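You operate a simulated robot arm through the tools that you are given. There is no shell and no other tool. Be economical: measure what you need, move in short steps, check, and stop when the job is done.

Carry out the task below with a simulated two-armed robot. There is one attempt and no reset: what you move stays moved.

Task
Load the small steel coil on the red reel and secure it.
Fine: brake on HOLD before you wind the hub to TIGHT; swing both reel arms over the coil.

The check looks at the end state, three seconds after you hand in, the way a careful person would. Anything else that was tipped, shoved, dropped, spilled or broken makes it a failure.

Robot
Two 6-joint arms with two-finger parallel grippers on one trunk, on a base that drives. Base frame: it is fixed to the floor where the robot stands at the start and does not move with it; the origin is under the middle of the robot, x ahead of it, y to its left, z up. Readings come in cm, degrees, newtons and seconds.
The left shoulder is at the start at [5, 17, 132.3], the right one opposite. Each reaches about 109.2 cm from its shoulder. Places, roughly: hub knob of the red reel [90, -20, 100]; hub of the red reel [90, -20, 90]; red brake dial [70, 0, 90]; red reel [90, -20, 90]; white reel arm [80, -30, 100]; yellow reel arm [80, -10, 100]. Payload 1.57 kg a hand.
The tool frame of a hand sits at the grasp point between the pads (the TCP): z along the fingers, y along the line on which they close. The tips reach 3 cm beyond it. Largest opening 8 cm; finger width 1.7, thickness 1.2; the body of the gripper, 4 by 8.2 cm, starts 8 cm behind the TCP.
Orientation is that of the tool frame in the base frame, as a unit quaternion [x, y, z, w]. With the fingers straight down and closing along the base's y, the tool's x points along the base's -x, its y along +y and its z along -z.

Tools
- The arms move only by the tool servo_tool. It takes "left_increments", "right_increments" or both (then of equal length, played together; a hand with none holds still); each is one flat list of numbers, 7 for each row, row after row: the turn, a rotation vector about the tool's x, y, z in rad, then the shift along the tool's x, y, z in cm, then the opening, from 0 (shut) to 1 (fully open). In form: [ax, ay, az, tx, ty, tz, claw, ax, ay, az, tx, ty, tz, claw, ...]. A call has 1 to 12 rows; each row shifts and turns the commanded pose from where the row before left it, along the tool's axes as they then stand. Each row takes 0.2 s and may step no farther than 5 cm and 8.6 degrees from the row before; otherwise, or with a gripper value out of range, the whole call is refused. Where a pose cannot be reached the arm comes as near as it can. A force on the tool above 40 N (or 10 N above the force at the start of the call, whichever is more), or a blocked arm, ends the call early, and 0.2 s more pass. The fingers move at their own pace (about 4.5 cm/s each) and stop on an object; they squeeze with about 29 N. The grip force told is the motor's: it shows also when the fingers shut on nothing. Time passes only in rows, and 0.2 s behind the last, so rows that do not move let the fingers close. It gives the time, the measured TCP pose, the force on the tool (base axes), the opening and the grip force at its end, in the units of the frame above (readings bear some noise), with the torque about the TCP (base axes, N m) and any sound that the robot's microphone picked up, and new pictures: "views" is both (left out), scene, wrist or none (wrist: the cameras of the hands that moved).
- Cameras (640 x 400 px; columns grow to the right, rows downward): "scene" is now at [2.73, -3.19, 188.72]; the picture's right is [-0.42, -0.91, 0.00], its down [-0.71, 0.33, -0.61] and it looks along [0.56, -0.26, -0.79] (base axes); focal length 273 px, centre (320, 200). "left" rides on the left gripper at [7.2, 0.7, -12.2] in its tool frame; the picture's right is [-0.09, 1.00, 0.00], its down [-0.84, -0.08, -0.54] and it looks along [-0.54, -0.05, 0.84] (tool axes); focal length 238 px, centre (320, 200). "right" rides on the right gripper at [7.2, -0.7, -12.2] in its tool frame; the picture's right is [0.09, 1.00, 0.00], its down [-0.84, 0.08, -0.54] and it looks along [-0.54, 0.05, 0.84] (tool axes); focal length 238 px, centre (320, 200). There is no depth. A picture from a camera that has moved, and an enlarged one, comes with that camera's place and axes in the base frame and with its lens.
- lift_body(by): slides the trunk up (or, below 0, down) by that many cm; the arms and the scene camera ride with it, the base frame stays. It gives what a move gives, with no picture.
- drive_base(legs): drives the robot by 1 to 6 legs, each [ahead, left, turn to the left] in cm, cm and degrees, along the robot's own axes; the way and the turn of a leg run together, so that a leg with both is an arc; at most 150 cm and 180 degrees a leg. The arms and the cameras ride along, it lands a little off, and it stops where it bumps. It gives what a move gives, and a new picture of the scene camera.
- head_to(pan, tilt): turns the head with the scene camera to pan (to the left, within 86 degrees either way) and tilt (down, from -29 to 69), counted from straight ahead of the robot. It gives what a move gives, and a new picture of the scene camera.
- zoom(camera, box): a new picture of the part [left, top, right, bottom] of that camera's present view, enlarged. The clock stands still meanwhile.
- job_done(): hands the job in; it is judged then, once.

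Work in short steps. Places have to be worked out from the pictures, the camera data and where the tool is seen: move nearer, look again, correct. Check each grasp and each placing, and mend what went wrong. You have 120 turns and 260 pictures in all, those below and enlarged ones among them. Open the grippers and draw the arms clear of the work before you hand the job in, unless the task says otherwise; then end with one line.

The tools are called by a JSON object that holds its "op" and its "data". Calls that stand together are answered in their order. servo_tool: Moves the arms, as the interface text tells. Its arguments: {"type":"object","properties":{"left_increments":{"type":"array","items":{"type":"number"}},"right_increments":{"type":"array","items":{"type":"number"}},"views":{"type":"string","enum":["both","scene","wrist","none"]}},"required":[]} The other tools are called the same way: lift_body (by) slides the trunk up or down; drive_base (legs) drives the base; head_to (pan, tilt) turns the head that bears the scene camera; zoom (camera, box) takes an enlarged picture of a part of a camera's view; job_done () hands the job in.

At the start:

```text
t: 0.0
left_tool_pos: [66.44, 5.42, 121.38]
left_tcp_rot: [0.0, 1.0, -0.001, 0.0]
left_ft_force: [0.7, 0.8, 0.4]
left_torque: [-0.05, 0.01, 0.02]
left_gripper_width: 8.0
left_grasp_force: 0.0
right_tool_pos: [46.54, -42.77, 121.29]
right_tcp_rot: [0.001, 1.0, 0.0, 0.0]
right_ft_force: [-0.2, -0.3, -0.1]
right_torque: [-0.01, -0.03, 0.01]
right_gripper_width: 7.99
right_grasp_force: 0.0
trunk travel left (down, up): [-93.8, 3.2]
robot x, y, heading: [0.12, -0.05, 0.2]
head pan, tilt: [-25.0, 52.1]
```

scene: 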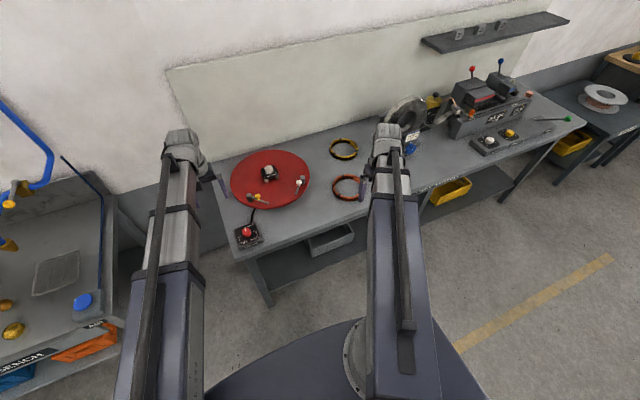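
right: 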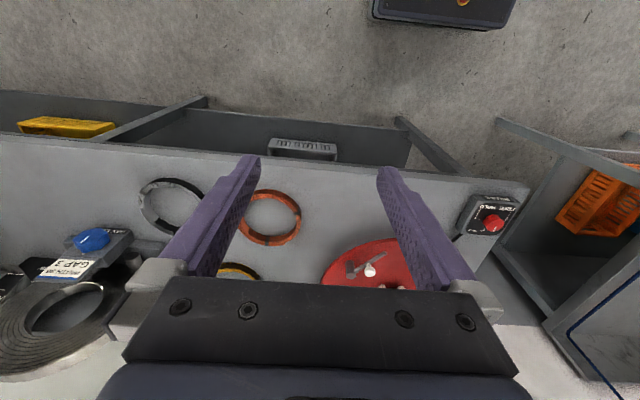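
left: 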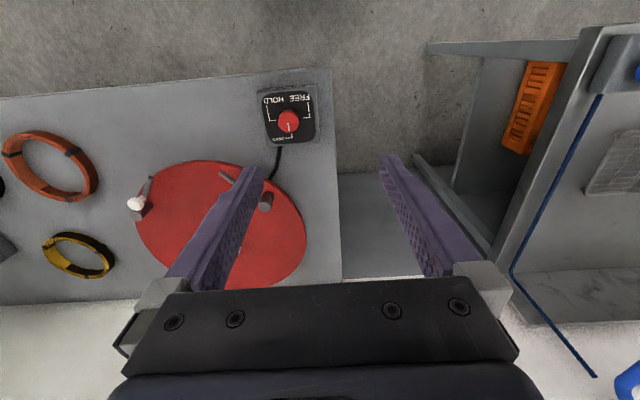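

I see the red reel on the bench with several coils near it. I'll zoom in on the reel, coils and dial to identify them.

{"op": "zoom", "data": {"camera": "scene", "box": [210, 120, 390, 260]}}

{"op": "zoom", "data": {"camera": "scene", "box": [370, 50, 640, 220]}}

{"op": "zoom", "data": {"camera": "left", "box": [0, 60, 350, 300]}}

{"op": "zoom", "data": {"camera": "right", "box": [0, 120, 320, 380]}}

```text
2.86 times, centred on (300, 190) of scene
camera zoom: at [2.73, -3.19, 188.72], right [-0.42, -0.91, 0.0], down [-0.71, 0.33, -0.61], along [0.56, -0.26, -0.79], focal length 780 px, centre (377, 229)
```

zoom: 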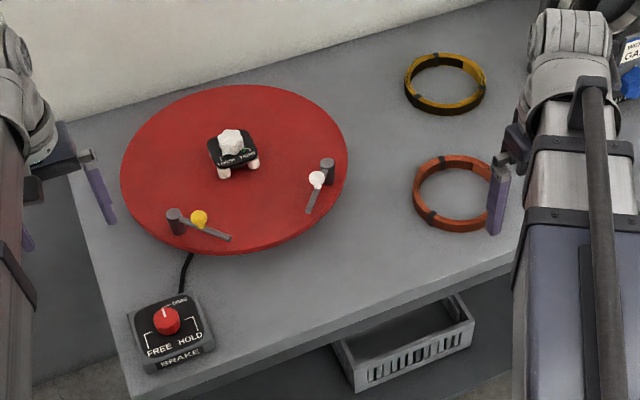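

```text
2.35 times, centred on (505, 135) of scene
camera zoom: at [2.73, -3.19, 188.72], right [-0.42, -0.91, 0.0], down [-0.71, 0.33, -0.61], along [0.56, -0.26, -0.79], focal length 643 px, centre (-115, 353)
```

zoom: 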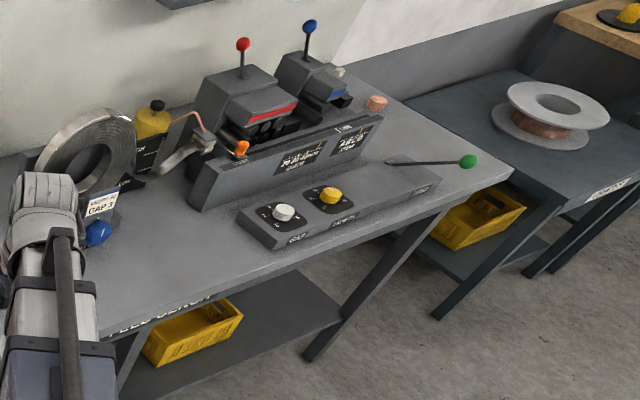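

```text
1.67 times, centred on (175, 180) of left
camera zoom: at [59.15, 6.08, 133.43], right [0.09, 1.0, 0.0], down [0.84, -0.08, 0.54], along [0.54, -0.05, -0.84], focal length 397 px, centre (562, 233)
```

zoom: 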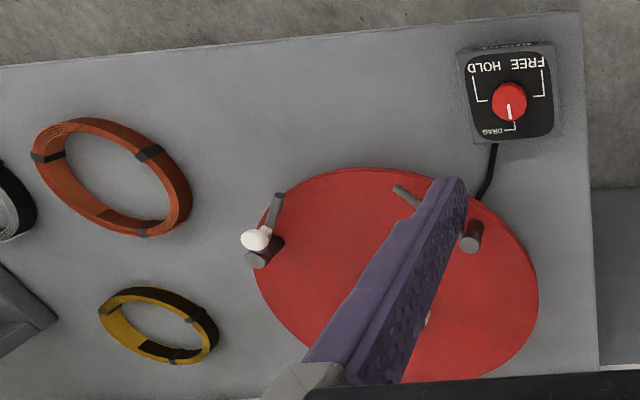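

```text
1.54 times, centred on (160, 250) of right
camera zoom: at [39.37, -43.44, 133.56], right [-0.09, 1.0, 0.0], down [0.84, 0.08, 0.54], along [0.54, 0.05, -0.84], focal length 367 px, centre (566, 123)
```

zoom: 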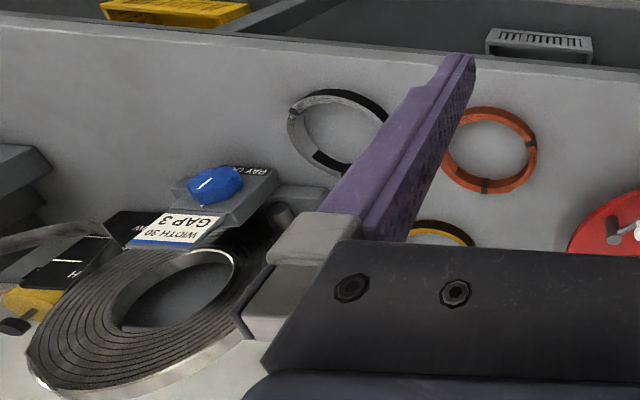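

The small steel (silver) coil lies near about [75, -76], hidden behind the right arm in the scene view. I'll drive 20 cm to the right to put coil and reel both in easy reach, then look.

{"op": "drive_base", "data": {"legs": [[0, -25, 0]]}}

{"op": "head_to", "data": {"pan": -25, "tilt": 48}}

```text
t: 1.8
left_tool_pos: [66.46, -19.84, 121.27]
left_tcp_rot: [-0.001, 1.0, 0.001, 0.0]
left_ft_force: [0.0, 0.2, 0.3]
left_torque: [0.01, 0.02, -0.02]
left_gripper_width: 8.0
left_grasp_force: 0.0
right_tool_pos: [46.73, -68.0, 121.31]
right_tcp_rot: [-0.001, 1.0, 0.001, 0.001]
right_ft_force: [0.7, 0.5, 0.2]
right_torque: [0.02, 0.03, 0.03]
right_gripper_width: 8.0
right_grasp_force: 0.0
trunk travel left (down, up): [-93.8, 3.2]
robot x, y, heading: [0.38, -25.44, 0.4]
head pan, tilt: [-25.0, 52.1]
camera scene: at [2.75, -28.64, 188.72], right [-0.42, -0.91, 0.0], down [-0.72, 0.33, -0.61], along [0.56, -0.26, -0.79], focal length 273 px, centre (320, 200)
```

scene: 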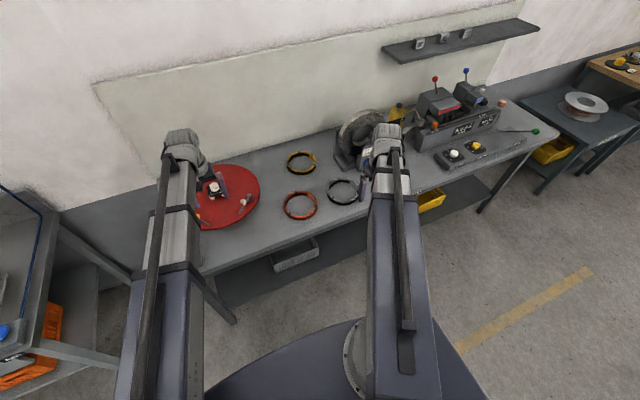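

```text
t: 2.5
left_tool_pos: [66.38, -19.69, 121.28]
left_tcp_rot: [-0.001, 1.0, -0.001, 0.0]
left_ft_force: [0.6, -0.4, -0.3]
left_torque: [0.0, 0.02, 0.0]
left_gripper_width: 7.98
left_grasp_force: 0.1
right_tool_pos: [46.72, -67.9, 121.37]
right_tcp_rot: [-0.001, 1.0, -0.001, 0.0]
right_ft_force: [-0.2, -0.5, 0.5]
right_torque: [-0.01, -0.01, 0.03]
right_gripper_width: 8.01
right_grasp_force: 0.1
trunk travel left (down, up): [-93.8, 3.2]
robot x, y, heading: [0.09, -25.24, 0.1]
head pan, tilt: [-25.0, 48.0]
camera scene: at [3.1, -28.66, 189.26], right [-0.42, -0.91, 0.0], down [-0.67, 0.31, -0.67], along [0.61, -0.28, -0.74], focal length 273 px, centre (320, 200)
```

scene: 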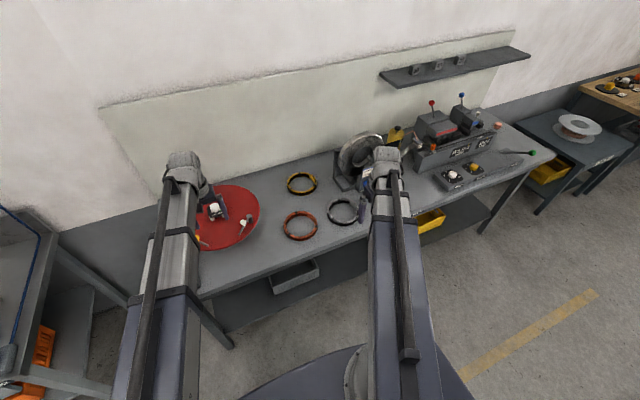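

Now I can see all three coils. I'll zoom on coils and on the reel, from scene, and the wrist views.

{"op": "zoom", "data": {"camera": "scene", "box": [260, 160, 380, 250]}}

{"op": "zoom", "data": {"camera": "left", "box": [180, 40, 640, 400]}}

{"op": "zoom", "data": {"camera": "right", "box": [160, 80, 560, 330]}}

```text
4.44 times, centred on (320, 205) of scene
camera zoom: at [3.1, -28.66, 189.26], right [-0.42, -0.91, 0.0], down [-0.67, 0.31, -0.67], along [0.61, -0.28, -0.74], focal length 1214 px, centre (320, 178)
```

zoom: 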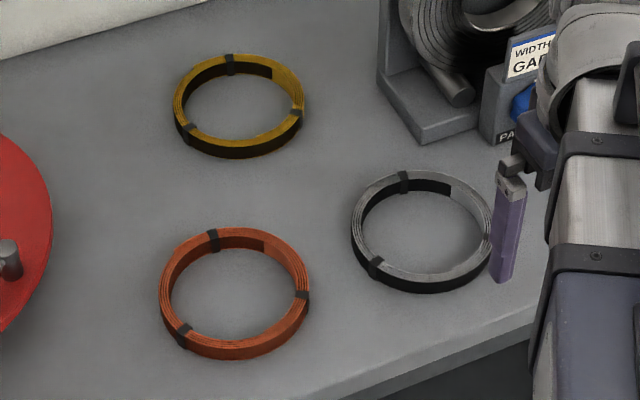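

```text
1.11 times, centred on (410, 220) of left
camera zoom: at [59.16, -19.12, 133.43], right [0.09, 1.0, 0.0], down [0.84, -0.08, 0.54], along [0.54, -0.05, -0.84], focal length 265 px, centre (220, 178)
```

zoom: 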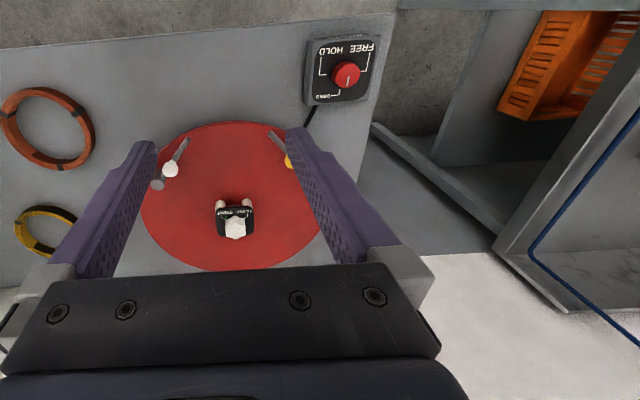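

```text
1.60 times, centred on (360, 205) of right
camera zoom: at [39.48, -68.67, 133.56], right [-0.09, 1.0, 0.0], down [0.84, 0.08, 0.54], along [0.54, 0.05, -0.84], focal length 381 px, centre (256, 192)
```

zoom: 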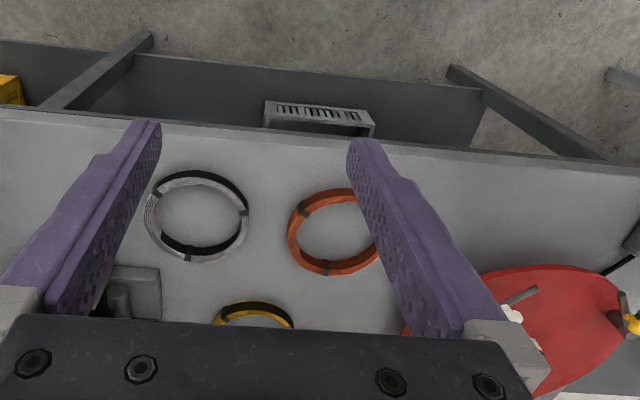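

Steel coil estimated at about [76, -75, 85], OD ≈15 cm. I move the right hand to hover over its far-right (-y) wall to look closely.

{"op": "servo_tool", "data": {"right_increments": [0, 0, 0, -3.1, -1.5, 2.65, 0.6, 0, 0, 0, -3.1, -1.5, 2.65, 0.6, 0, 0, 0, -3.1, -1.5, 2.65, 0.6, 0, 0, 0, -3.1, -1.5, 2.65, 0.6, 0, 0, 0, -3.1, -1.5, 2.65, 0.6, 0, 0, 0, -3.1, -1.5, 2.65, 0.6, 0, 0, 0, -3.1, -1.5, 2.65, 0.6, 0, 0, 0, -3.1, -1.5, 2.65, 0.6], "views": "both"}}

```text
t: 4.3
left_tool_pos: [66.6, -19.83, 121.27]
left_tcp_rot: [-0.001, 1.0, 0.0, 0.0]
left_ft_force: [-0.3, -0.3, -0.1]
left_torque: [-0.01, -0.01, 0.03]
left_gripper_width: 8.02
left_grasp_force: 0.0
right_tool_pos: [71.68, -79.9, 121.15]
right_tcp_rot: [-0.001, 1.0, 0.0, 0.0]
right_ft_force: [-0.1, 0.3, -0.4]
right_torque: [0.0, 0.0, -0.01]
right_gripper_width: 4.81
right_grasp_force: 0.1
right hand out of reach, approached as far as the arm can: row 1, 2, 3, 4, 5, 6, 7, 8
trunk travel left (down, up): [-93.8, 3.2]
robot x, y, heading: [-0.0, -25.04, 0.1]
head pan, tilt: [-25.0, 48.0]
camera scene: at [3.2, -28.7, 189.26], right [-0.42, -0.91, 0.0], down [-0.67, 0.31, -0.67], along [0.61, -0.28, -0.74], focal length 273 px, centre (320, 200)
camera right: at [64.47, -80.74, 133.51], right [-0.09, 1.0, 0.0], down [0.84, 0.08, 0.54], along [0.54, 0.05, -0.84], focal length 238 px, centre (320, 200)
```

scene: 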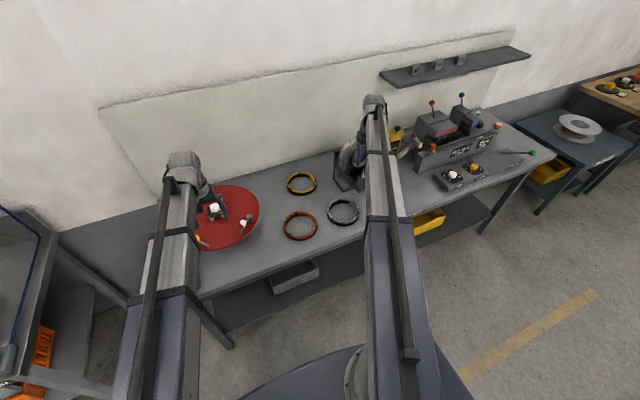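
right: 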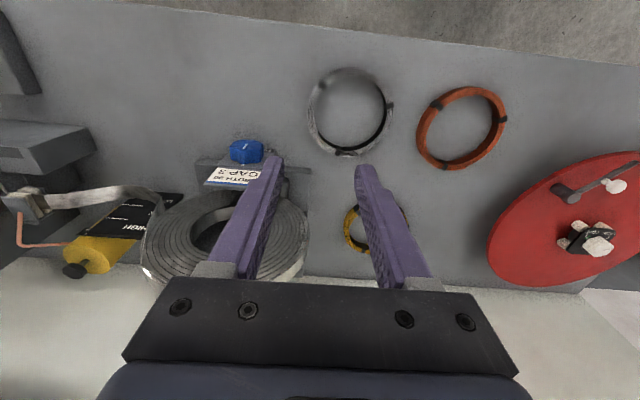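

The arm cannot go lower with fingers down at this shoulder height, so I lower the trunk 15 cm (left hand stays well above the bench).

{"op": "lift_body", "data": {"by": -15}}

{"op": "zoom", "data": {"camera": "right", "box": [160, 0, 640, 300]}}

{"op": "zoom", "data": {"camera": "left", "box": [100, 0, 580, 300]}}

```text
t: 6.0
left_tool_pos: [66.38, -19.68, 106.28]
left_tcp_rot: [-0.001, 1.0, 0.0, 0.0]
left_ft_force: [-0.3, 0.4, 0.3]
left_torque: [0.02, -0.01, -0.02]
left_gripper_width: 8.0
left_grasp_force: 0.0
right_tool_pos: [71.58, -79.93, 106.21]
right_tcp_rot: [-0.001, 1.0, 0.0, 0.0]
right_ft_force: [-0.1, 0.1, -0.7]
right_torque: [0.02, 0.01, 0.02]
right_gripper_width: 4.81
right_grasp_force: 0.1
trunk travel left (down, up): [-78.8, 18.2]
robot x, y, heading: [-0.09, -25.21, 0.2]
head pan, tilt: [-25.0, 48.0]
```

```text
1.33 times, centred on (400, 150) of right
camera zoom: at [64.33, -80.67, 118.57], right [-0.09, 1.0, 0.0], down [0.84, 0.08, 0.54], along [0.54, 0.05, -0.84], focal length 318 px, centre (213, 267)
```

zoom: 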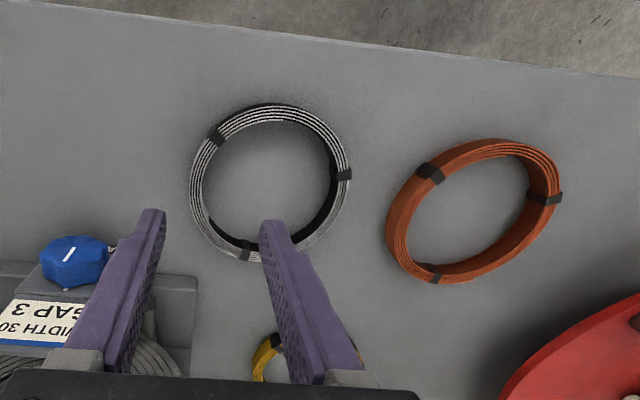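

```text
1.33 times, centred on (340, 150) of left
camera zoom: at [59.16, -19.11, 118.44], right [0.09, 1.0, 0.0], down [0.84, -0.08, 0.54], along [0.54, -0.05, -0.84], focal length 318 px, centre (293, 267)
```

zoom: 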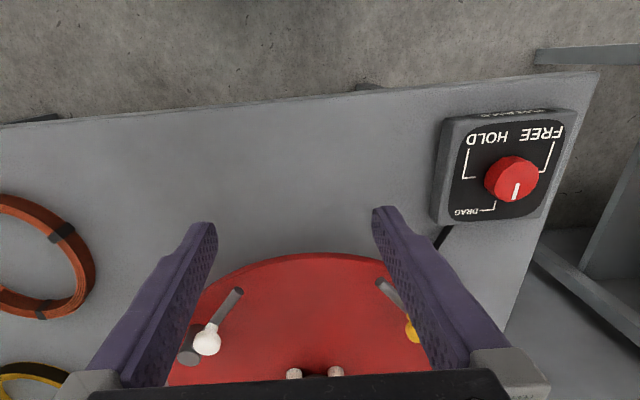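

Ring centre refines to about [74, -74.2], top z ≈ 89. I'll test going down from here with the right hand, aligning over the -y wall.

{"op": "servo_tool", "data": {"right_increments": [0, 0, 0, -1.2, -0.6, 2, 0.6, 0, 0, 0, -1.2, -0.6, 2, 0.6], "views": "wrist"}}

```text
t: 6.6
left_tool_pos: [66.37, -19.7, 106.21]
left_tcp_rot: [-0.001, 1.0, 0.001, 0.001]
left_ft_force: [0.1, -0.8, -0.1]
left_torque: [0.01, -0.03, 0.01]
left_gripper_width: 8.0
left_grasp_force: 0.0
right_tool_pos: [73.8, -81.22, 106.3]
right_tcp_rot: [-0.001, 1.0, 0.0, 0.0]
right_ft_force: [0.2, 0.9, 0.1]
right_torque: [0.01, -0.01, 0.0]
right_gripper_width: 4.79
right_grasp_force: 0.1
right hand out of reach, approached as far as the arm can: row 1, 2
trunk travel left (down, up): [-78.8, 18.2]
robot x, y, heading: [-0.05, -25.33, 0.1]
head pan, tilt: [-25.0, 48.0]
camera right: at [66.68, -81.88, 118.55], right [-0.09, 1.0, 0.0], down [0.84, 0.08, 0.54], along [0.54, 0.05, -0.84], focal length 238 px, centre (320, 200)
```

right: 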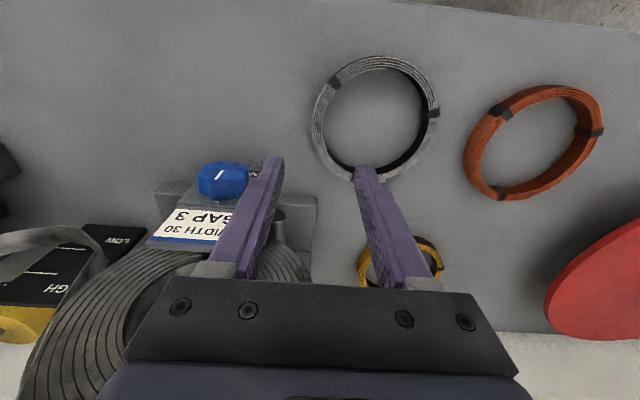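

The hands can't go below about 11 cm under the shoulder, so heights must come from the trunk. I raise the left hand and draw it back so it stays clear when the trunk goes down.

{"op": "servo_tool", "data": {"left_increments": [0, 0, 0, 2, 0, -4, 1, 0, 0, 0, 2, 0, -4, 1, 0, 0, 0, 2, 0, -4, 1, 0, 0, 0, 2, 0, -4, 1], "views": "none"}}

```text
t: 7.6
left_tool_pos: [58.41, -19.93, 106.26]
left_tcp_rot: [-0.001, 1.0, 0.0, 0.0]
left_ft_force: [-0.4, 0.5, 0.0]
left_torque: [0.04, 0.01, 0.02]
left_gripper_width: 7.99
left_grasp_force: 0.0
left hand out of reach, approached as far as the arm can: row 1, 2, 3, 4
right_tool_pos: [73.77, -81.09, 106.35]
right_tcp_rot: [-0.001, 1.0, 0.0, 0.0]
right_ft_force: [-0.2, -0.4, -0.2]
right_torque: [0.01, -0.01, 0.0]
right_gripper_width: 4.81
right_grasp_force: 0.0
trunk travel left (down, up): [-78.8, 18.2]
robot x, y, heading: [0.08, -25.05, 0.0]
head pan, tilt: [-25.0, 48.0]
```

The arms are planar: heights are shared and set by the trunk. I'll grip the coil's near (-x) wall: move the right hand there and yaw 90° so it closes along x, while drawing the left hand back off the bench.

{"op": "servo_tool", "data": {"right_increments": [0, 0, 0, 2.3, 2.3, 0, 0.6, 0, 0, 0, 2.3, 2.3, 0, 0.6, 0, 0, 0, 2.3, 2.3, 0, 0.6, 0, 0, 0.145, 0, 0, 0, 0.6, 0, 0, 0.145, 0, 0, 0, 0.6, 0, 0, 0.145, 0, 0, 0, 0.6, 0, 0, 0.145, 0, 0, 0, 0.6, 0, 0, 0.145, 0, 0, 0, 0.6, 0, 0, 0.145, 0, 0, 0, 0.6, 0, 0, 0.145, 0, 0, 0, 0.6, 0, 0, 0.145, 0, 0, 0, 0.6, 0, 0, 0.145, 0, 0, 0, 0.6], "left_increments": [0, 0, 0, 1.2, 0.8, 0, 1, 0, 0, 0, 1.2, 0.8, 0, 1, 0, 0, 0, 1.2, 0.8, 0, 1, 0, 0, 0, 1.2, 0.8, 0, 1, 0, 0, 0, 1.2, 0.8, 0, 1, 0, 0, 0, 1.2, 0.8, 0, 1, 0, 0, 0, 1.2, 0.8, 0, 1, 0, 0, 0, 1.2, 0.8, 0, 1, 0, 0, 0, 1.2, 0.8, 0, 1, 0, 0, 0, 1.2, 0.8, 0, 1, 0, 0, 0, 1.2, 0.8, 0, 1, 0, 0, 0, 1.2, 0.8, 0, 1], "views": "none"}}

{"op": "servo_tool", "data": {"right_increments": [0, 0, 0.133, 0, 0, 0, 0.6, 0, 0, 0.133, 0, 0, 0, 0.6], "views": "both"}}

```text
t: 10.2
left_tool_pos: [45.7, -10.74, 106.36]
left_tcp_rot: [-0.001, 1.0, 0.0, -0.001]
left_ft_force: [0.0, -0.3, 0.3]
left_torque: [0.0, -0.01, 0.02]
left_gripper_width: 7.99
left_grasp_force: 0.0
left hand out of reach, approached as far as the arm can: row 11, 12
right_tool_pos: [67.17, -74.21, 106.21]
right_tcp_rot: [0.607, 0.794, 0.0, 0.0]
right_ft_force: [0.0, -0.3, -0.4]
right_torque: [0.01, 0.03, -0.02]
right_gripper_width: 4.79
right_grasp_force: 0.1
trunk travel left (down, up): [-78.8, 18.2]
robot x, y, heading: [-0.42, -25.23, 0.3]
head pan, tilt: [-25.0, 48.0]
```

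```text
t: 10.8
left_tool_pos: [45.69, -10.8, 106.34]
left_tcp_rot: [-0.001, 1.0, 0.0, -0.001]
left_ft_force: [-0.3, 0.3, 0.1]
left_torque: [-0.03, -0.01, 0.0]
left_gripper_width: 8.01
left_grasp_force: 0.1
right_tool_pos: [67.0, -74.26, 106.26]
right_tcp_rot: [0.707, 0.707, 0.001, 0.0]
right_ft_force: [0.2, 0.3, 0.0]
right_torque: [-0.01, 0.0, 0.0]
right_gripper_width: 4.81
right_grasp_force: 0.0
trunk travel left (down, up): [-78.8, 18.2]
robot x, y, heading: [-0.02, -25.35, -0.3]
head pan, tilt: [-25.0, 48.0]
camera scene: at [3.09, -28.64, 174.27], right [-0.42, -0.91, 0.0], down [-0.67, 0.31, -0.67], along [0.61, -0.28, -0.74], focal length 273 px, centre (320, 200)
camera right: at [66.35, -67.14, 118.56], right [1.0, 0.09, 0.0], down [0.08, -0.84, 0.54], along [0.05, -0.54, -0.84], focal length 238 px, centre (320, 200)
```

scene: 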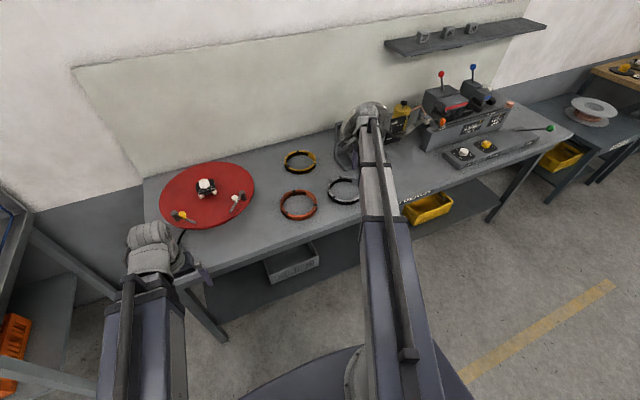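
right: 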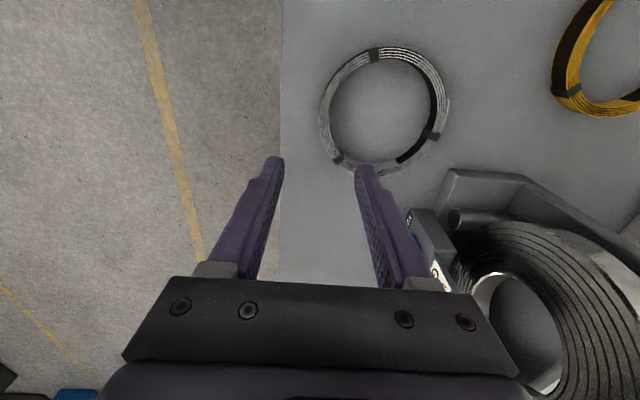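

Ring's near wall is at x≈67.6, y≈-73.5. Small alignment, then trunk down 11 cm and look.

{"op": "servo_tool", "data": {"right_increments": [0, 0, 0, 0.6, 0.6, 0, 0.55], "views": "none"}}

{"op": "lift_body", "data": {"by": -11}}

{"op": "zoom", "data": {"camera": "right", "box": [160, 0, 640, 300]}}

{"op": "zoom", "data": {"camera": "scene", "box": [130, 140, 410, 290]}}

```text
t: 11.2
left_tool_pos: [45.85, -10.87, 106.29]
left_tcp_rot: [-0.001, 1.0, 0.001, -0.001]
left_ft_force: [-0.7, 0.0, -0.6]
left_torque: [0.01, 0.01, 0.0]
left_gripper_width: 7.98
left_grasp_force: 0.1
right_tool_pos: [67.79, -73.54, 106.22]
right_tcp_rot: [0.708, 0.706, 0.0, 0.0]
right_ft_force: [-0.2, -0.4, -0.7]
right_torque: [-0.02, 0.01, 0.01]
right_gripper_width: 4.42
right_grasp_force: 0.1
trunk travel left (down, up): [-78.8, 18.2]
robot x, y, heading: [-0.06, -25.17, 0.3]
head pan, tilt: [-25.0, 48.0]
```

```text
t: 12.7
left_tool_pos: [45.71, -10.85, 95.35]
left_tcp_rot: [-0.002, 1.0, 0.0, -0.001]
left_ft_force: [0.0, -0.5, -0.3]
left_torque: [-0.03, 0.01, 0.02]
left_gripper_width: 8.0
left_grasp_force: 0.1
right_tool_pos: [67.67, -73.62, 95.26]
right_tcp_rot: [0.707, 0.708, 0.0, 0.0]
right_ft_force: [0.8, -0.6, 0.1]
right_torque: [-0.02, 0.04, -0.04]
right_gripper_width: 4.4
right_grasp_force: 0.1
trunk travel left (down, up): [-67.8, 29.2]
robot x, y, heading: [-0.47, -25.18, 0.1]
head pan, tilt: [-25.0, 48.0]
```

```text
1.33 times, centred on (400, 150) of right
camera zoom: at [66.97, -66.53, 107.58], right [1.0, 0.09, 0.0], down [0.08, -0.84, 0.54], along [0.05, -0.54, -0.84], focal length 318 px, centre (213, 267)
```

zoom: 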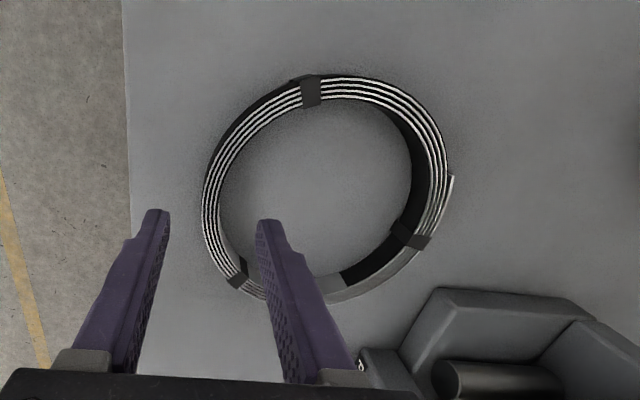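

```text
2.29 times, centred on (270, 215) of scene
camera zoom: at [3.08, -28.64, 163.27], right [-0.42, -0.91, 0.0], down [-0.67, 0.31, -0.67], along [0.61, -0.28, -0.74], focal length 624 px, centre (434, 166)
```

zoom: 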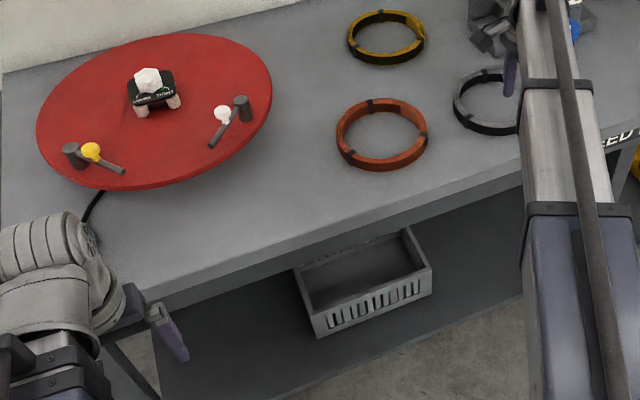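

Aligning to ring wall (shift ~0.6 cm in +y), then lowering 3.5 cm and checking tips against the ring.

{"op": "servo_tool", "data": {"right_increments": [0, 0, 0, 0.7, -0.2, 0, 0.5], "views": "none"}}

{"op": "lift_body", "data": {"by": -3.5}}

{"op": "zoom", "data": {"camera": "right", "box": [200, 60, 520, 260]}}

```text
t: 13.1
left_tool_pos: [45.79, -10.83, 95.24]
left_tcp_rot: [-0.001, 1.0, 0.0, -0.001]
left_ft_force: [0.4, 0.4, -0.3]
left_torque: [0.0, 0.01, -0.01]
left_gripper_width: 8.01
left_grasp_force: 0.0
right_tool_pos: [67.51, -72.79, 95.34]
right_tcp_rot: [0.706, 0.708, 0.0, 0.0]
right_ft_force: [-0.5, 0.4, -0.1]
right_torque: [0.01, -0.02, 0.0]
right_gripper_width: 4.02
right_grasp_force: 0.1
trunk travel left (down, up): [-67.8, 29.2]
robot x, y, heading: [0.05, -25.33, 0.1]
head pan, tilt: [-25.0, 48.0]
```

```text
t: 13.8
left_tool_pos: [45.62, -10.74, 91.83]
left_tcp_rot: [-0.001, 1.0, 0.0, -0.001]
left_ft_force: [-0.6, -0.6, 0.4]
left_torque: [0.0, 0.03, 0.03]
left_gripper_width: 8.0
left_grasp_force: 0.1
right_tool_pos: [67.53, -73.04, 91.75]
right_tcp_rot: [0.706, 0.708, 0.0, -0.001]
right_ft_force: [-0.1, 0.4, 0.6]
right_torque: [-0.01, -0.04, 0.0]
right_gripper_width: 4.0
right_grasp_force: 0.0
trunk travel left (down, up): [-64.3, 32.7]
robot x, y, heading: [-0.01, -25.17, -0.0]
head pan, tilt: [-25.0, 48.0]
```

```text
2.00 times, centred on (360, 160) of right
camera zoom: at [66.77, -65.84, 104.07], right [1.0, 0.09, 0.0], down [0.08, -0.84, 0.54], along [0.05, -0.54, -0.84], focal length 477 px, centre (240, 280)
```

zoom: 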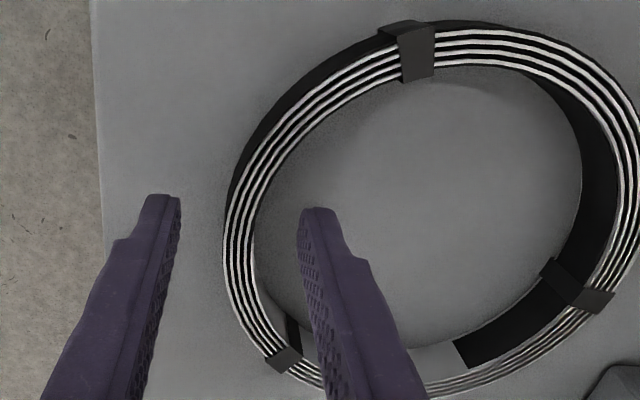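

Fingers straddle the wall nicely. Lowering 1.2 cm more and checking.

{"op": "lift_body", "data": {"by": -1.2}}

{"op": "zoom", "data": {"camera": "right", "box": [200, 60, 520, 260]}}

```text
t: 14.4
left_tool_pos: [45.61, -10.76, 90.59]
left_tcp_rot: [-0.001, 1.0, 0.0, -0.001]
left_ft_force: [-0.7, 0.1, 0.4]
left_torque: [-0.02, 0.02, -0.01]
left_gripper_width: 8.0
left_grasp_force: 0.0
right_tool_pos: [67.42, -72.94, 90.57]
right_tcp_rot: [0.706, 0.708, 0.001, 0.0]
right_ft_force: [-0.8, -1.1, 0.4]
right_torque: [-0.01, 0.03, 0.03]
right_gripper_width: 3.99
right_grasp_force: 0.0
trunk travel left (down, up): [-63.1, 33.9]
robot x, y, heading: [0.1, -25.26, 0.2]
head pan, tilt: [-25.0, 48.0]
```

```text
2.00 times, centred on (360, 160) of right
camera zoom: at [66.77, -65.85, 102.87], right [1.0, 0.09, 0.0], down [0.08, -0.84, 0.54], along [0.05, -0.54, -0.84], focal length 477 px, centre (240, 280)
```

zoom: 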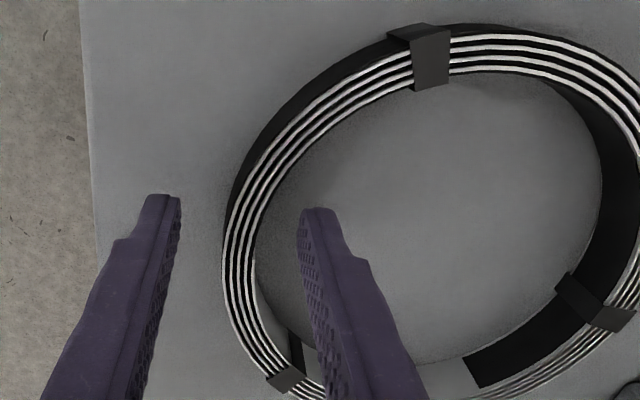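

No contact yet (tips ≈87.6). Lowering another 1 cm.

{"op": "lift_body", "data": {"by": -1.0}}

{"op": "zoom", "data": {"camera": "right", "box": [200, 60, 520, 260]}}

```text
t: 15.0
left_tool_pos: [45.64, -10.7, 89.74]
left_tcp_rot: [-0.001, 1.0, 0.001, -0.001]
left_ft_force: [0.3, 0.9, -0.7]
left_torque: [-0.01, -0.03, 0.02]
left_gripper_width: 8.02
left_grasp_force: 0.0
right_tool_pos: [67.51, -72.95, 89.56]
right_tcp_rot: [0.706, 0.708, 0.001, 0.0]
right_ft_force: [0.4, 0.2, 0.5]
right_torque: [-0.01, -0.02, 0.0]
right_gripper_width: 4.01
right_grasp_force: 0.0
trunk travel left (down, up): [-62.1, 34.9]
robot x, y, heading: [0.15, -25.43, -0.0]
head pan, tilt: [-25.0, 48.0]
```

```text
2.00 times, centred on (360, 160) of right
camera zoom: at [66.77, -65.85, 101.87], right [1.0, 0.09, 0.0], down [0.08, -0.84, 0.54], along [0.05, -0.54, -0.84], focal length 477 px, centre (240, 280)
```

zoom: 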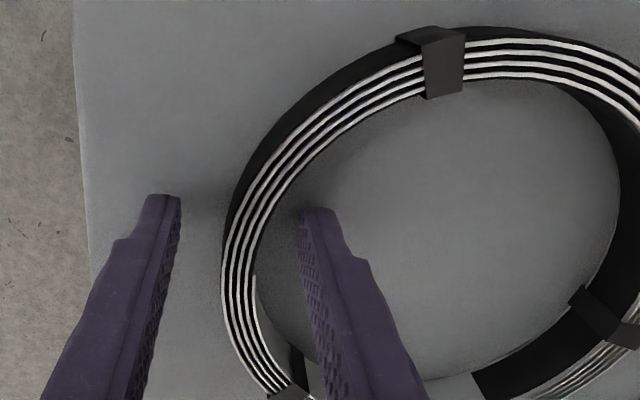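

Tip shadows are near; bench ≈85.3. Lower 0.6 cm more, then close on the wall.

{"op": "lift_body", "data": {"by": -0.6}}

{"op": "servo_tool", "data": {"right_increments": [0, 0, 0, 0, 0, 0, 0.2, 0, 0, 0, 0, 0, 0, 0, 0, 0, 0, 0, 0, 0, 0, 0, 0, 0, 0, 0, 0, 0], "views": "wrist"}}

```text
t: 15.6
left_tool_pos: [45.68, -10.87, 89.02]
left_tcp_rot: [-0.001, 1.0, 0.0, -0.001]
left_ft_force: [0.0, 0.5, -0.6]
left_torque: [-0.02, -0.02, -0.01]
left_gripper_width: 8.02
left_grasp_force: 0.0
right_tool_pos: [67.54, -72.88, 88.98]
right_tcp_rot: [0.707, 0.708, 0.0, -0.001]
right_ft_force: [-0.3, -0.3, -0.5]
right_torque: [0.02, 0.0, -0.02]
right_gripper_width: 3.99
right_grasp_force: 0.1
trunk travel left (down, up): [-61.5, 35.5]
robot x, y, heading: [0.06, -25.29, 0.2]
head pan, tilt: [-25.0, 48.0]
```

```text
t: 16.6
left_tool_pos: [45.65, -10.82, 88.91]
left_tcp_rot: [0.0, 1.0, 0.0, 0.0]
left_ft_force: [-0.7, -0.1, -0.6]
left_torque: [-0.01, -0.01, -0.01]
left_gripper_width: 8.0
left_grasp_force: 0.1
right_tool_pos: [67.55, -72.85, 89.05]
right_tcp_rot: [0.706, 0.708, 0.0, 0.0]
right_ft_force: [-0.5, 0.7, 0.0]
right_torque: [-0.17, -0.03, 0.03]
right_gripper_width: 1.11
right_grasp_force: 29.3
trunk travel left (down, up): [-61.5, 35.5]
robot x, y, heading: [0.52, -24.92, 0.1]
head pan, tilt: [-25.0, 48.0]
camera right: at [66.78, -65.83, 101.26], right [1.0, 0.09, 0.0], down [0.08, -0.84, 0.54], along [0.05, -0.54, -0.84], focal length 238 px, centre (320, 200)
```

right: 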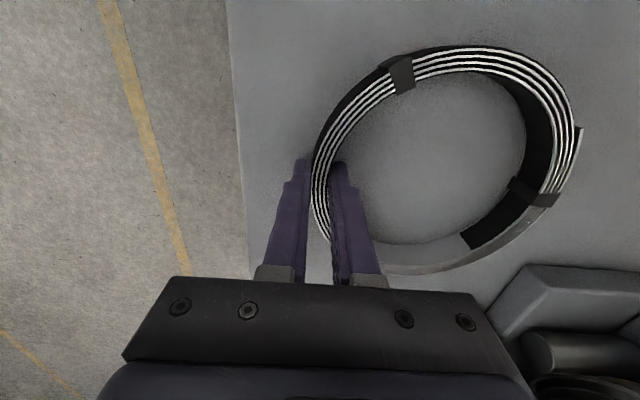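

Gripped (1.1 cm wall, 29 N). Lift 3 cm and check for sag.

{"op": "lift_body", "data": {"by": 3}}

{"op": "servo_tool", "data": {"right_increments": [0, 0, 0, 0, 0, 0, 0], "views": "both"}}

```text
t: 17.3
left_tool_pos: [45.74, -10.88, 91.92]
left_tcp_rot: [0.0, 1.0, 0.0, -0.002]
left_ft_force: [-0.1, 0.2, 0.3]
left_torque: [0.0, -0.05, 0.01]
left_gripper_width: 8.0
left_grasp_force: 0.0
right_tool_pos: [67.6, -73.09, 91.97]
right_tcp_rot: [0.706, 0.708, -0.001, 0.0]
right_ft_force: [-0.4, -0.2, -4.4]
right_torque: [0.03, 0.27, -0.02]
right_gripper_width: 1.1
right_grasp_force: 29.2
trunk travel left (down, up): [-64.5, 32.5]
robot x, y, heading: [0.06, -25.39, 0.4]
head pan, tilt: [-25.0, 48.0]
```

```text
t: 17.7
left_tool_pos: [45.77, -10.8, 92.09]
left_tcp_rot: [-0.002, 1.0, -0.001, -0.001]
left_ft_force: [-0.1, -0.3, -0.8]
left_torque: [0.0, 0.0, 0.03]
left_gripper_width: 7.99
left_grasp_force: 0.1
right_tool_pos: [67.55, -72.97, 91.96]
right_tcp_rot: [0.707, 0.708, 0.0, 0.0]
right_ft_force: [0.1, -0.4, -3.9]
right_torque: [-0.01, 0.31, -0.02]
right_gripper_width: 1.12
right_grasp_force: 28.8
trunk travel left (down, up): [-64.5, 32.5]
robot x, y, heading: [-0.24, -25.07, 0.2]
head pan, tilt: [-25.0, 48.0]
camera scene: at [3.14, -28.67, 159.96], right [-0.42, -0.91, 0.0], down [-0.67, 0.31, -0.67], along [0.61, -0.28, -0.74], focal length 273 px, centre (320, 200)
camera right: at [66.8, -65.87, 104.23], right [1.0, 0.09, 0.0], down [0.08, -0.84, 0.54], along [0.05, -0.54, -0.84], focal length 238 px, centre (320, 200)
```

scene: 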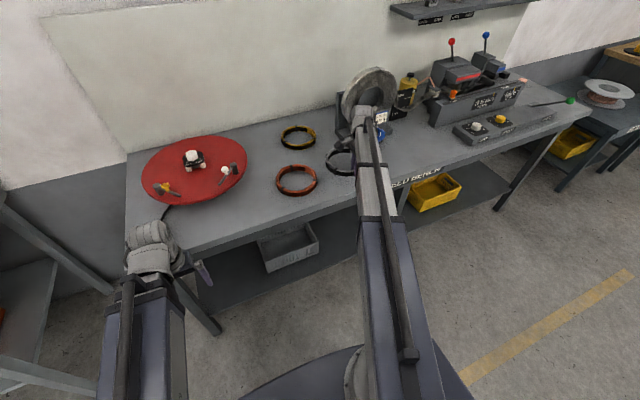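
right: 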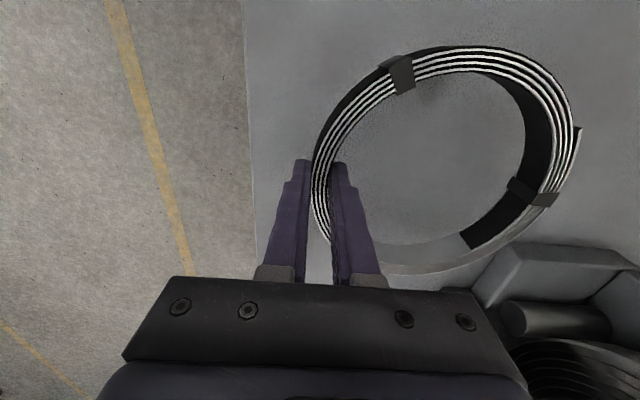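

Coil lifted rigidly (≈0.4 kg, no sag). I zoom on the reel now, then raise the trunk 15 cm and zoom again to triangulate the hub.

{"op": "zoom", "data": {"camera": "scene", "box": [120, 120, 280, 220]}}

{"op": "lift_body", "data": {"by": 16}}

{"op": "head_to", "data": {"pan": 5, "tilt": 40}}

{"op": "zoom", "data": {"camera": "scene", "box": [240, 150, 400, 250]}}

```text
4.00 times, centred on (200, 170) of scene
camera zoom: at [3.14, -28.67, 159.96], right [-0.42, -0.91, 0.0], down [-0.67, 0.31, -0.67], along [0.61, -0.28, -0.74], focal length 1093 px, centre (800, 320)
```

zoom: 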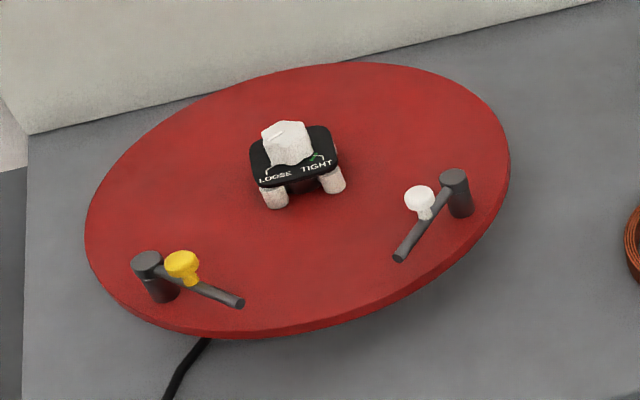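

```text
t: 19.6
left_tool_pos: [45.71, -10.91, 107.97]
left_tcp_rot: [-0.001, 1.0, 0.001, -0.001]
left_ft_force: [0.3, 0.6, -0.7]
left_torque: [-0.03, 0.0, 0.04]
left_gripper_width: 7.97
left_grasp_force: 0.0
right_tool_pos: [67.52, -72.97, 107.92]
right_tcp_rot: [0.706, 0.708, 0.0, 0.0]
right_ft_force: [1.1, 0.4, -3.6]
right_torque: [0.03, 0.22, -0.04]
right_gripper_width: 1.14
right_grasp_force: 28.5
trunk travel left (down, up): [-80.5, 16.5]
robot x, y, heading: [-0.32, -25.12, -0.1]
head pan, tilt: [-25.0, 48.0]
```

```text
t: 20.5
left_tool_pos: [45.71, -10.82, 108.04]
left_tcp_rot: [-0.001, 1.0, -0.001, -0.001]
left_ft_force: [0.5, -0.2, 0.4]
left_torque: [-0.02, 0.0, -0.02]
left_gripper_width: 8.0
left_grasp_force: 0.1
right_tool_pos: [67.47, -72.98, 107.89]
right_tcp_rot: [0.707, 0.707, -0.001, 0.0]
right_ft_force: [0.2, -0.5, -4.3]
right_torque: [-0.01, 0.29, -0.02]
right_gripper_width: 1.1
right_grasp_force: 28.9
trunk travel left (down, up): [-80.5, 16.5]
robot x, y, heading: [0.22, -25.16, 0.2]
head pan, tilt: [5.0, 40.0]
camera scene: at [4.46, -24.61, 177.11], right [0.09, -1.0, 0.0], down [-0.64, -0.06, -0.77], along [0.76, 0.07, -0.64], focal length 273 px, centre (320, 200)
```

scene: 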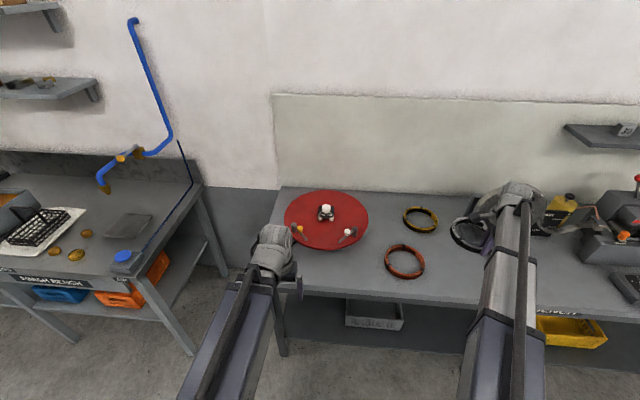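

```text
4.00 times, centred on (320, 200) of scene
camera zoom: at [4.46, -24.61, 177.11], right [0.09, -1.0, 0.0], down [-0.64, -0.06, -0.77], along [0.76, 0.07, -0.64], focal length 1093 px, centre (320, 200)
```

zoom: 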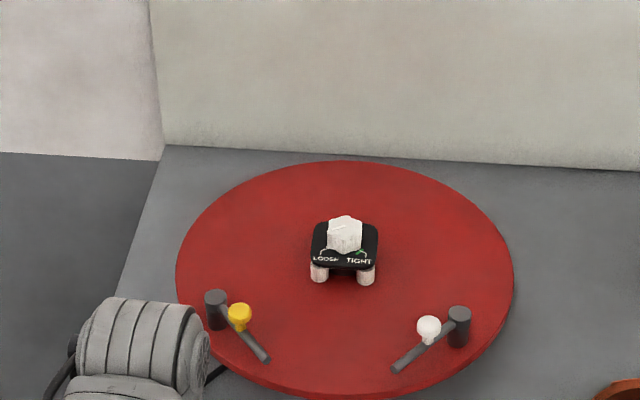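

Hub triangulates to about [94, -19.3]. Carrying the coil at height over toward the reel's near side, to refine with the wrist camera.

{"op": "servo_tool", "data": {"right_increments": [0, 0, 0, 4.3, 0.8, 0, 0, 0, 0, 0, 4.3, 0.8, 0, 0, 0, 0, 0, 4.3, 0.8, 0, 0, 0, 0, 0, 4.3, 0.8, 0, 0, 0, 0, 0, 4.3, 0.8, 0, 0, 0, 0, 0, 4.3, 0.8, 0, 0, 0, 0, 0, 4.3, 0.8, 0, 0, 0, 0, 0, 4.3, 0.8, 0, 0, 0, 0, 0, 4.3, 0.8, 0, 0, 0, 0, 0, 4.3, 0.8, 0, 0, 0, 0, 0, 4.3, 0.8, 0, 0, 0, 0, 0, 4.3, 0.8, 0, 0], "views": "both"}}

```text
t: 23.1
left_tool_pos: [45.85, -10.8, 107.94]
left_tcp_rot: [-0.001, 1.0, -0.001, -0.002]
left_ft_force: [-0.2, 0.2, -0.2]
left_torque: [-0.03, 0.03, 0.0]
left_gripper_width: 7.97
left_grasp_force: 0.0
right_tool_pos: [77.04, -21.51, 108.01]
right_tcp_rot: [0.707, 0.708, 0.0, 0.001]
right_ft_force: [-1.3, 0.1, -3.5]
right_torque: [-0.02, 0.24, -0.01]
right_gripper_width: 1.12
right_grasp_force: 28.9
trunk travel left (down, up): [-80.5, 16.5]
robot x, y, heading: [-0.01, -25.17, 0.1]
head pan, tilt: [5.0, 40.0]
camera scene: at [4.5, -24.46, 177.11], right [0.09, -1.0, 0.0], down [-0.64, -0.06, -0.77], along [0.76, 0.07, -0.64], focal length 273 px, centre (320, 200)
camera right: at [76.42, -14.35, 120.22], right [1.0, 0.09, 0.0], down [0.08, -0.84, 0.54], along [0.05, -0.54, -0.84], focal length 238 px, centre (320, 200)
```

scene: 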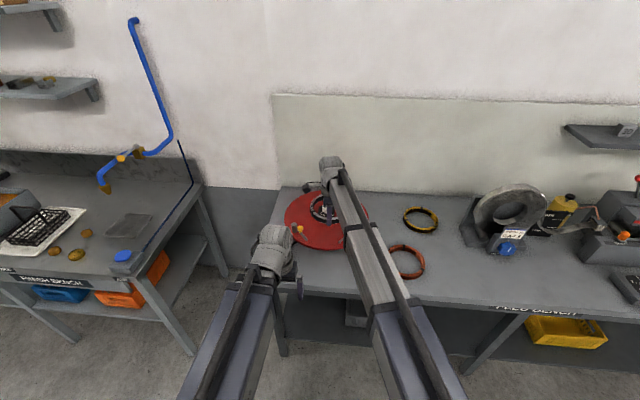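
right: 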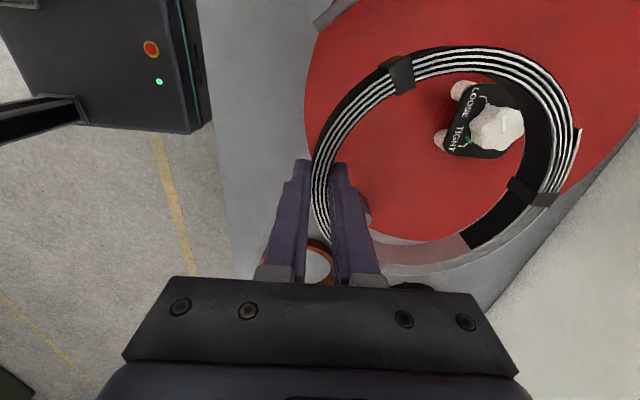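

Hub at about [94, -19.4]; coil centre is TCP + [7.2, -0.2]. Centering the coil over the hub.

{"op": "servo_tool", "data": {"right_increments": [0, 0, 0, 0.75, 3.25, 0, 0, 0, 0, 0, 0.75, 3.25, 0, 0, 0, 0, 0, 0.8, 3.25, 0, 0], "views": "wrist"}}

{"op": "zoom", "data": {"camera": "right", "box": [260, 0, 640, 300]}}

{"op": "zoom", "data": {"camera": "scene", "box": [260, 140, 420, 260]}}

```text
t: 23.9
left_tool_pos: [45.83, -10.61, 107.97]
left_tcp_rot: [-0.001, 1.0, 0.0, -0.001]
left_ft_force: [0.3, 0.2, -0.5]
left_torque: [0.01, 0.01, 0.0]
left_gripper_width: 8.01
left_grasp_force: 0.2
right_tool_pos: [87.03, -19.0, 107.86]
right_tcp_rot: [0.706, 0.708, -0.001, -0.001]
right_ft_force: [0.4, 0.3, -3.5]
right_torque: [-0.01, 0.31, 0.0]
right_gripper_width: 1.09
right_grasp_force: 28.3
trunk travel left (down, up): [-80.5, 16.5]
robot x, y, heading: [-0.02, -25.28, 0.1]
head pan, tilt: [5.0, 40.0]
camera right: at [86.36, -11.95, 120.16], right [1.0, 0.09, 0.0], down [0.08, -0.84, 0.54], along [0.05, -0.54, -0.84], focal length 238 px, centre (320, 200)
```

right: 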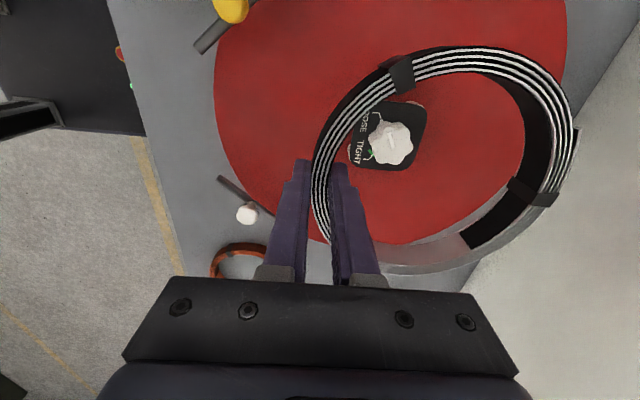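

```text
1.33 times, centred on (450, 150) of right
camera zoom: at [86.36, -11.95, 120.16], right [1.0, 0.09, 0.0], down [0.08, -0.84, 0.54], along [0.05, -0.54, -0.84], focal length 318 px, centre (147, 267)
```

zoom: 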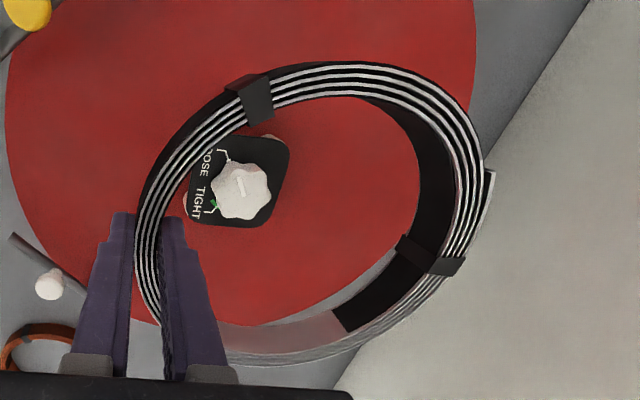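

```text
3.33 times, centred on (340, 200) of scene
camera zoom: at [4.6, -24.51, 177.1], right [0.09, -1.0, 0.0], down [-0.64, -0.06, -0.77], along [0.76, 0.07, -0.64], focal length 911 px, centre (253, 200)
```

zoom: 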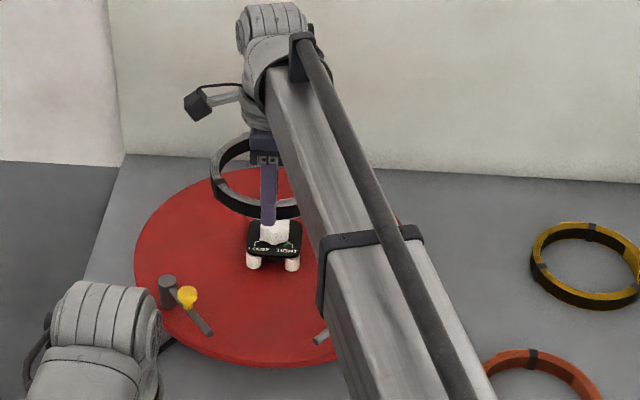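

Triangulated hub [94.0, -19.3]; alignment good. Lowering 9 cm, then checking concentricity.

{"op": "lift_body", "data": {"by": -9}}

{"op": "zoom", "data": {"camera": "right", "box": [200, 0, 640, 300]}}

{"op": "zoom", "data": {"camera": "scene", "box": [240, 100, 420, 230]}}

```text
t: 25.1
left_tool_pos: [45.62, -10.85, 99.0]
left_tcp_rot: [-0.001, 1.0, -0.001, -0.001]
left_ft_force: [-0.4, 0.7, -0.6]
left_torque: [0.0, -0.02, -0.03]
left_gripper_width: 8.0
left_grasp_force: 0.0
right_tool_pos: [86.92, -19.17, 99.02]
right_tcp_rot: [0.707, 0.707, 0.0, 0.001]
right_ft_force: [0.5, -0.9, -2.6]
right_torque: [-0.02, 0.27, 0.02]
right_gripper_width: 1.14
right_grasp_force: 29.8
trunk travel left (down, up): [-71.5, 25.5]
robot x, y, heading: [0.33, -25.44, 0.1]
head pan, tilt: [5.0, 40.0]
```

```text
1.33 times, centred on (420, 150) of right
camera zoom: at [86.21, -12.0, 111.24], right [1.0, 0.09, 0.0], down [0.08, -0.84, 0.54], along [0.05, -0.54, -0.84], focal length 318 px, centre (187, 267)
```

zoom: 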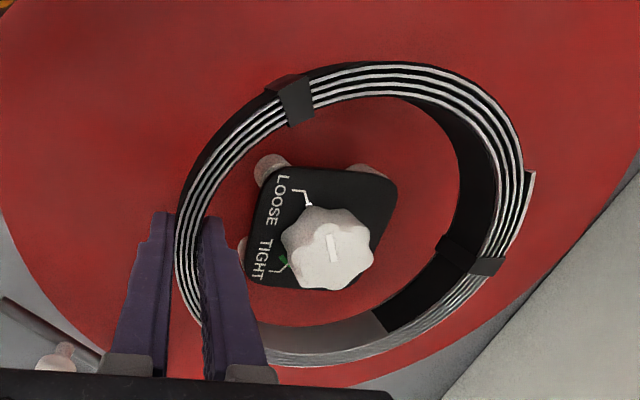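

```text
3.08 times, centred on (330, 165) of scene
camera zoom: at [4.46, -24.56, 168.11], right [0.09, -1.0, 0.0], down [-0.64, -0.06, -0.77], along [0.76, 0.07, -0.64], focal length 841 px, centre (289, 308)
```

zoom: 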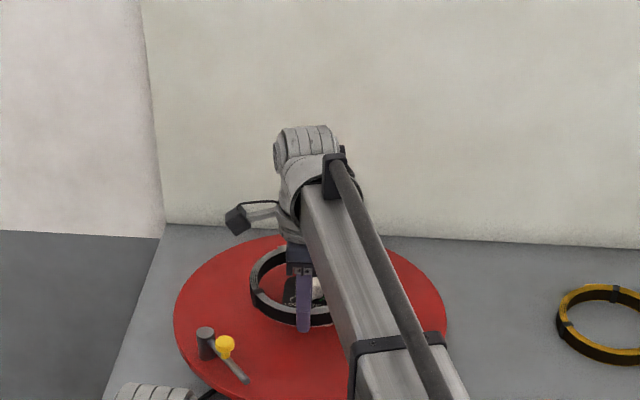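

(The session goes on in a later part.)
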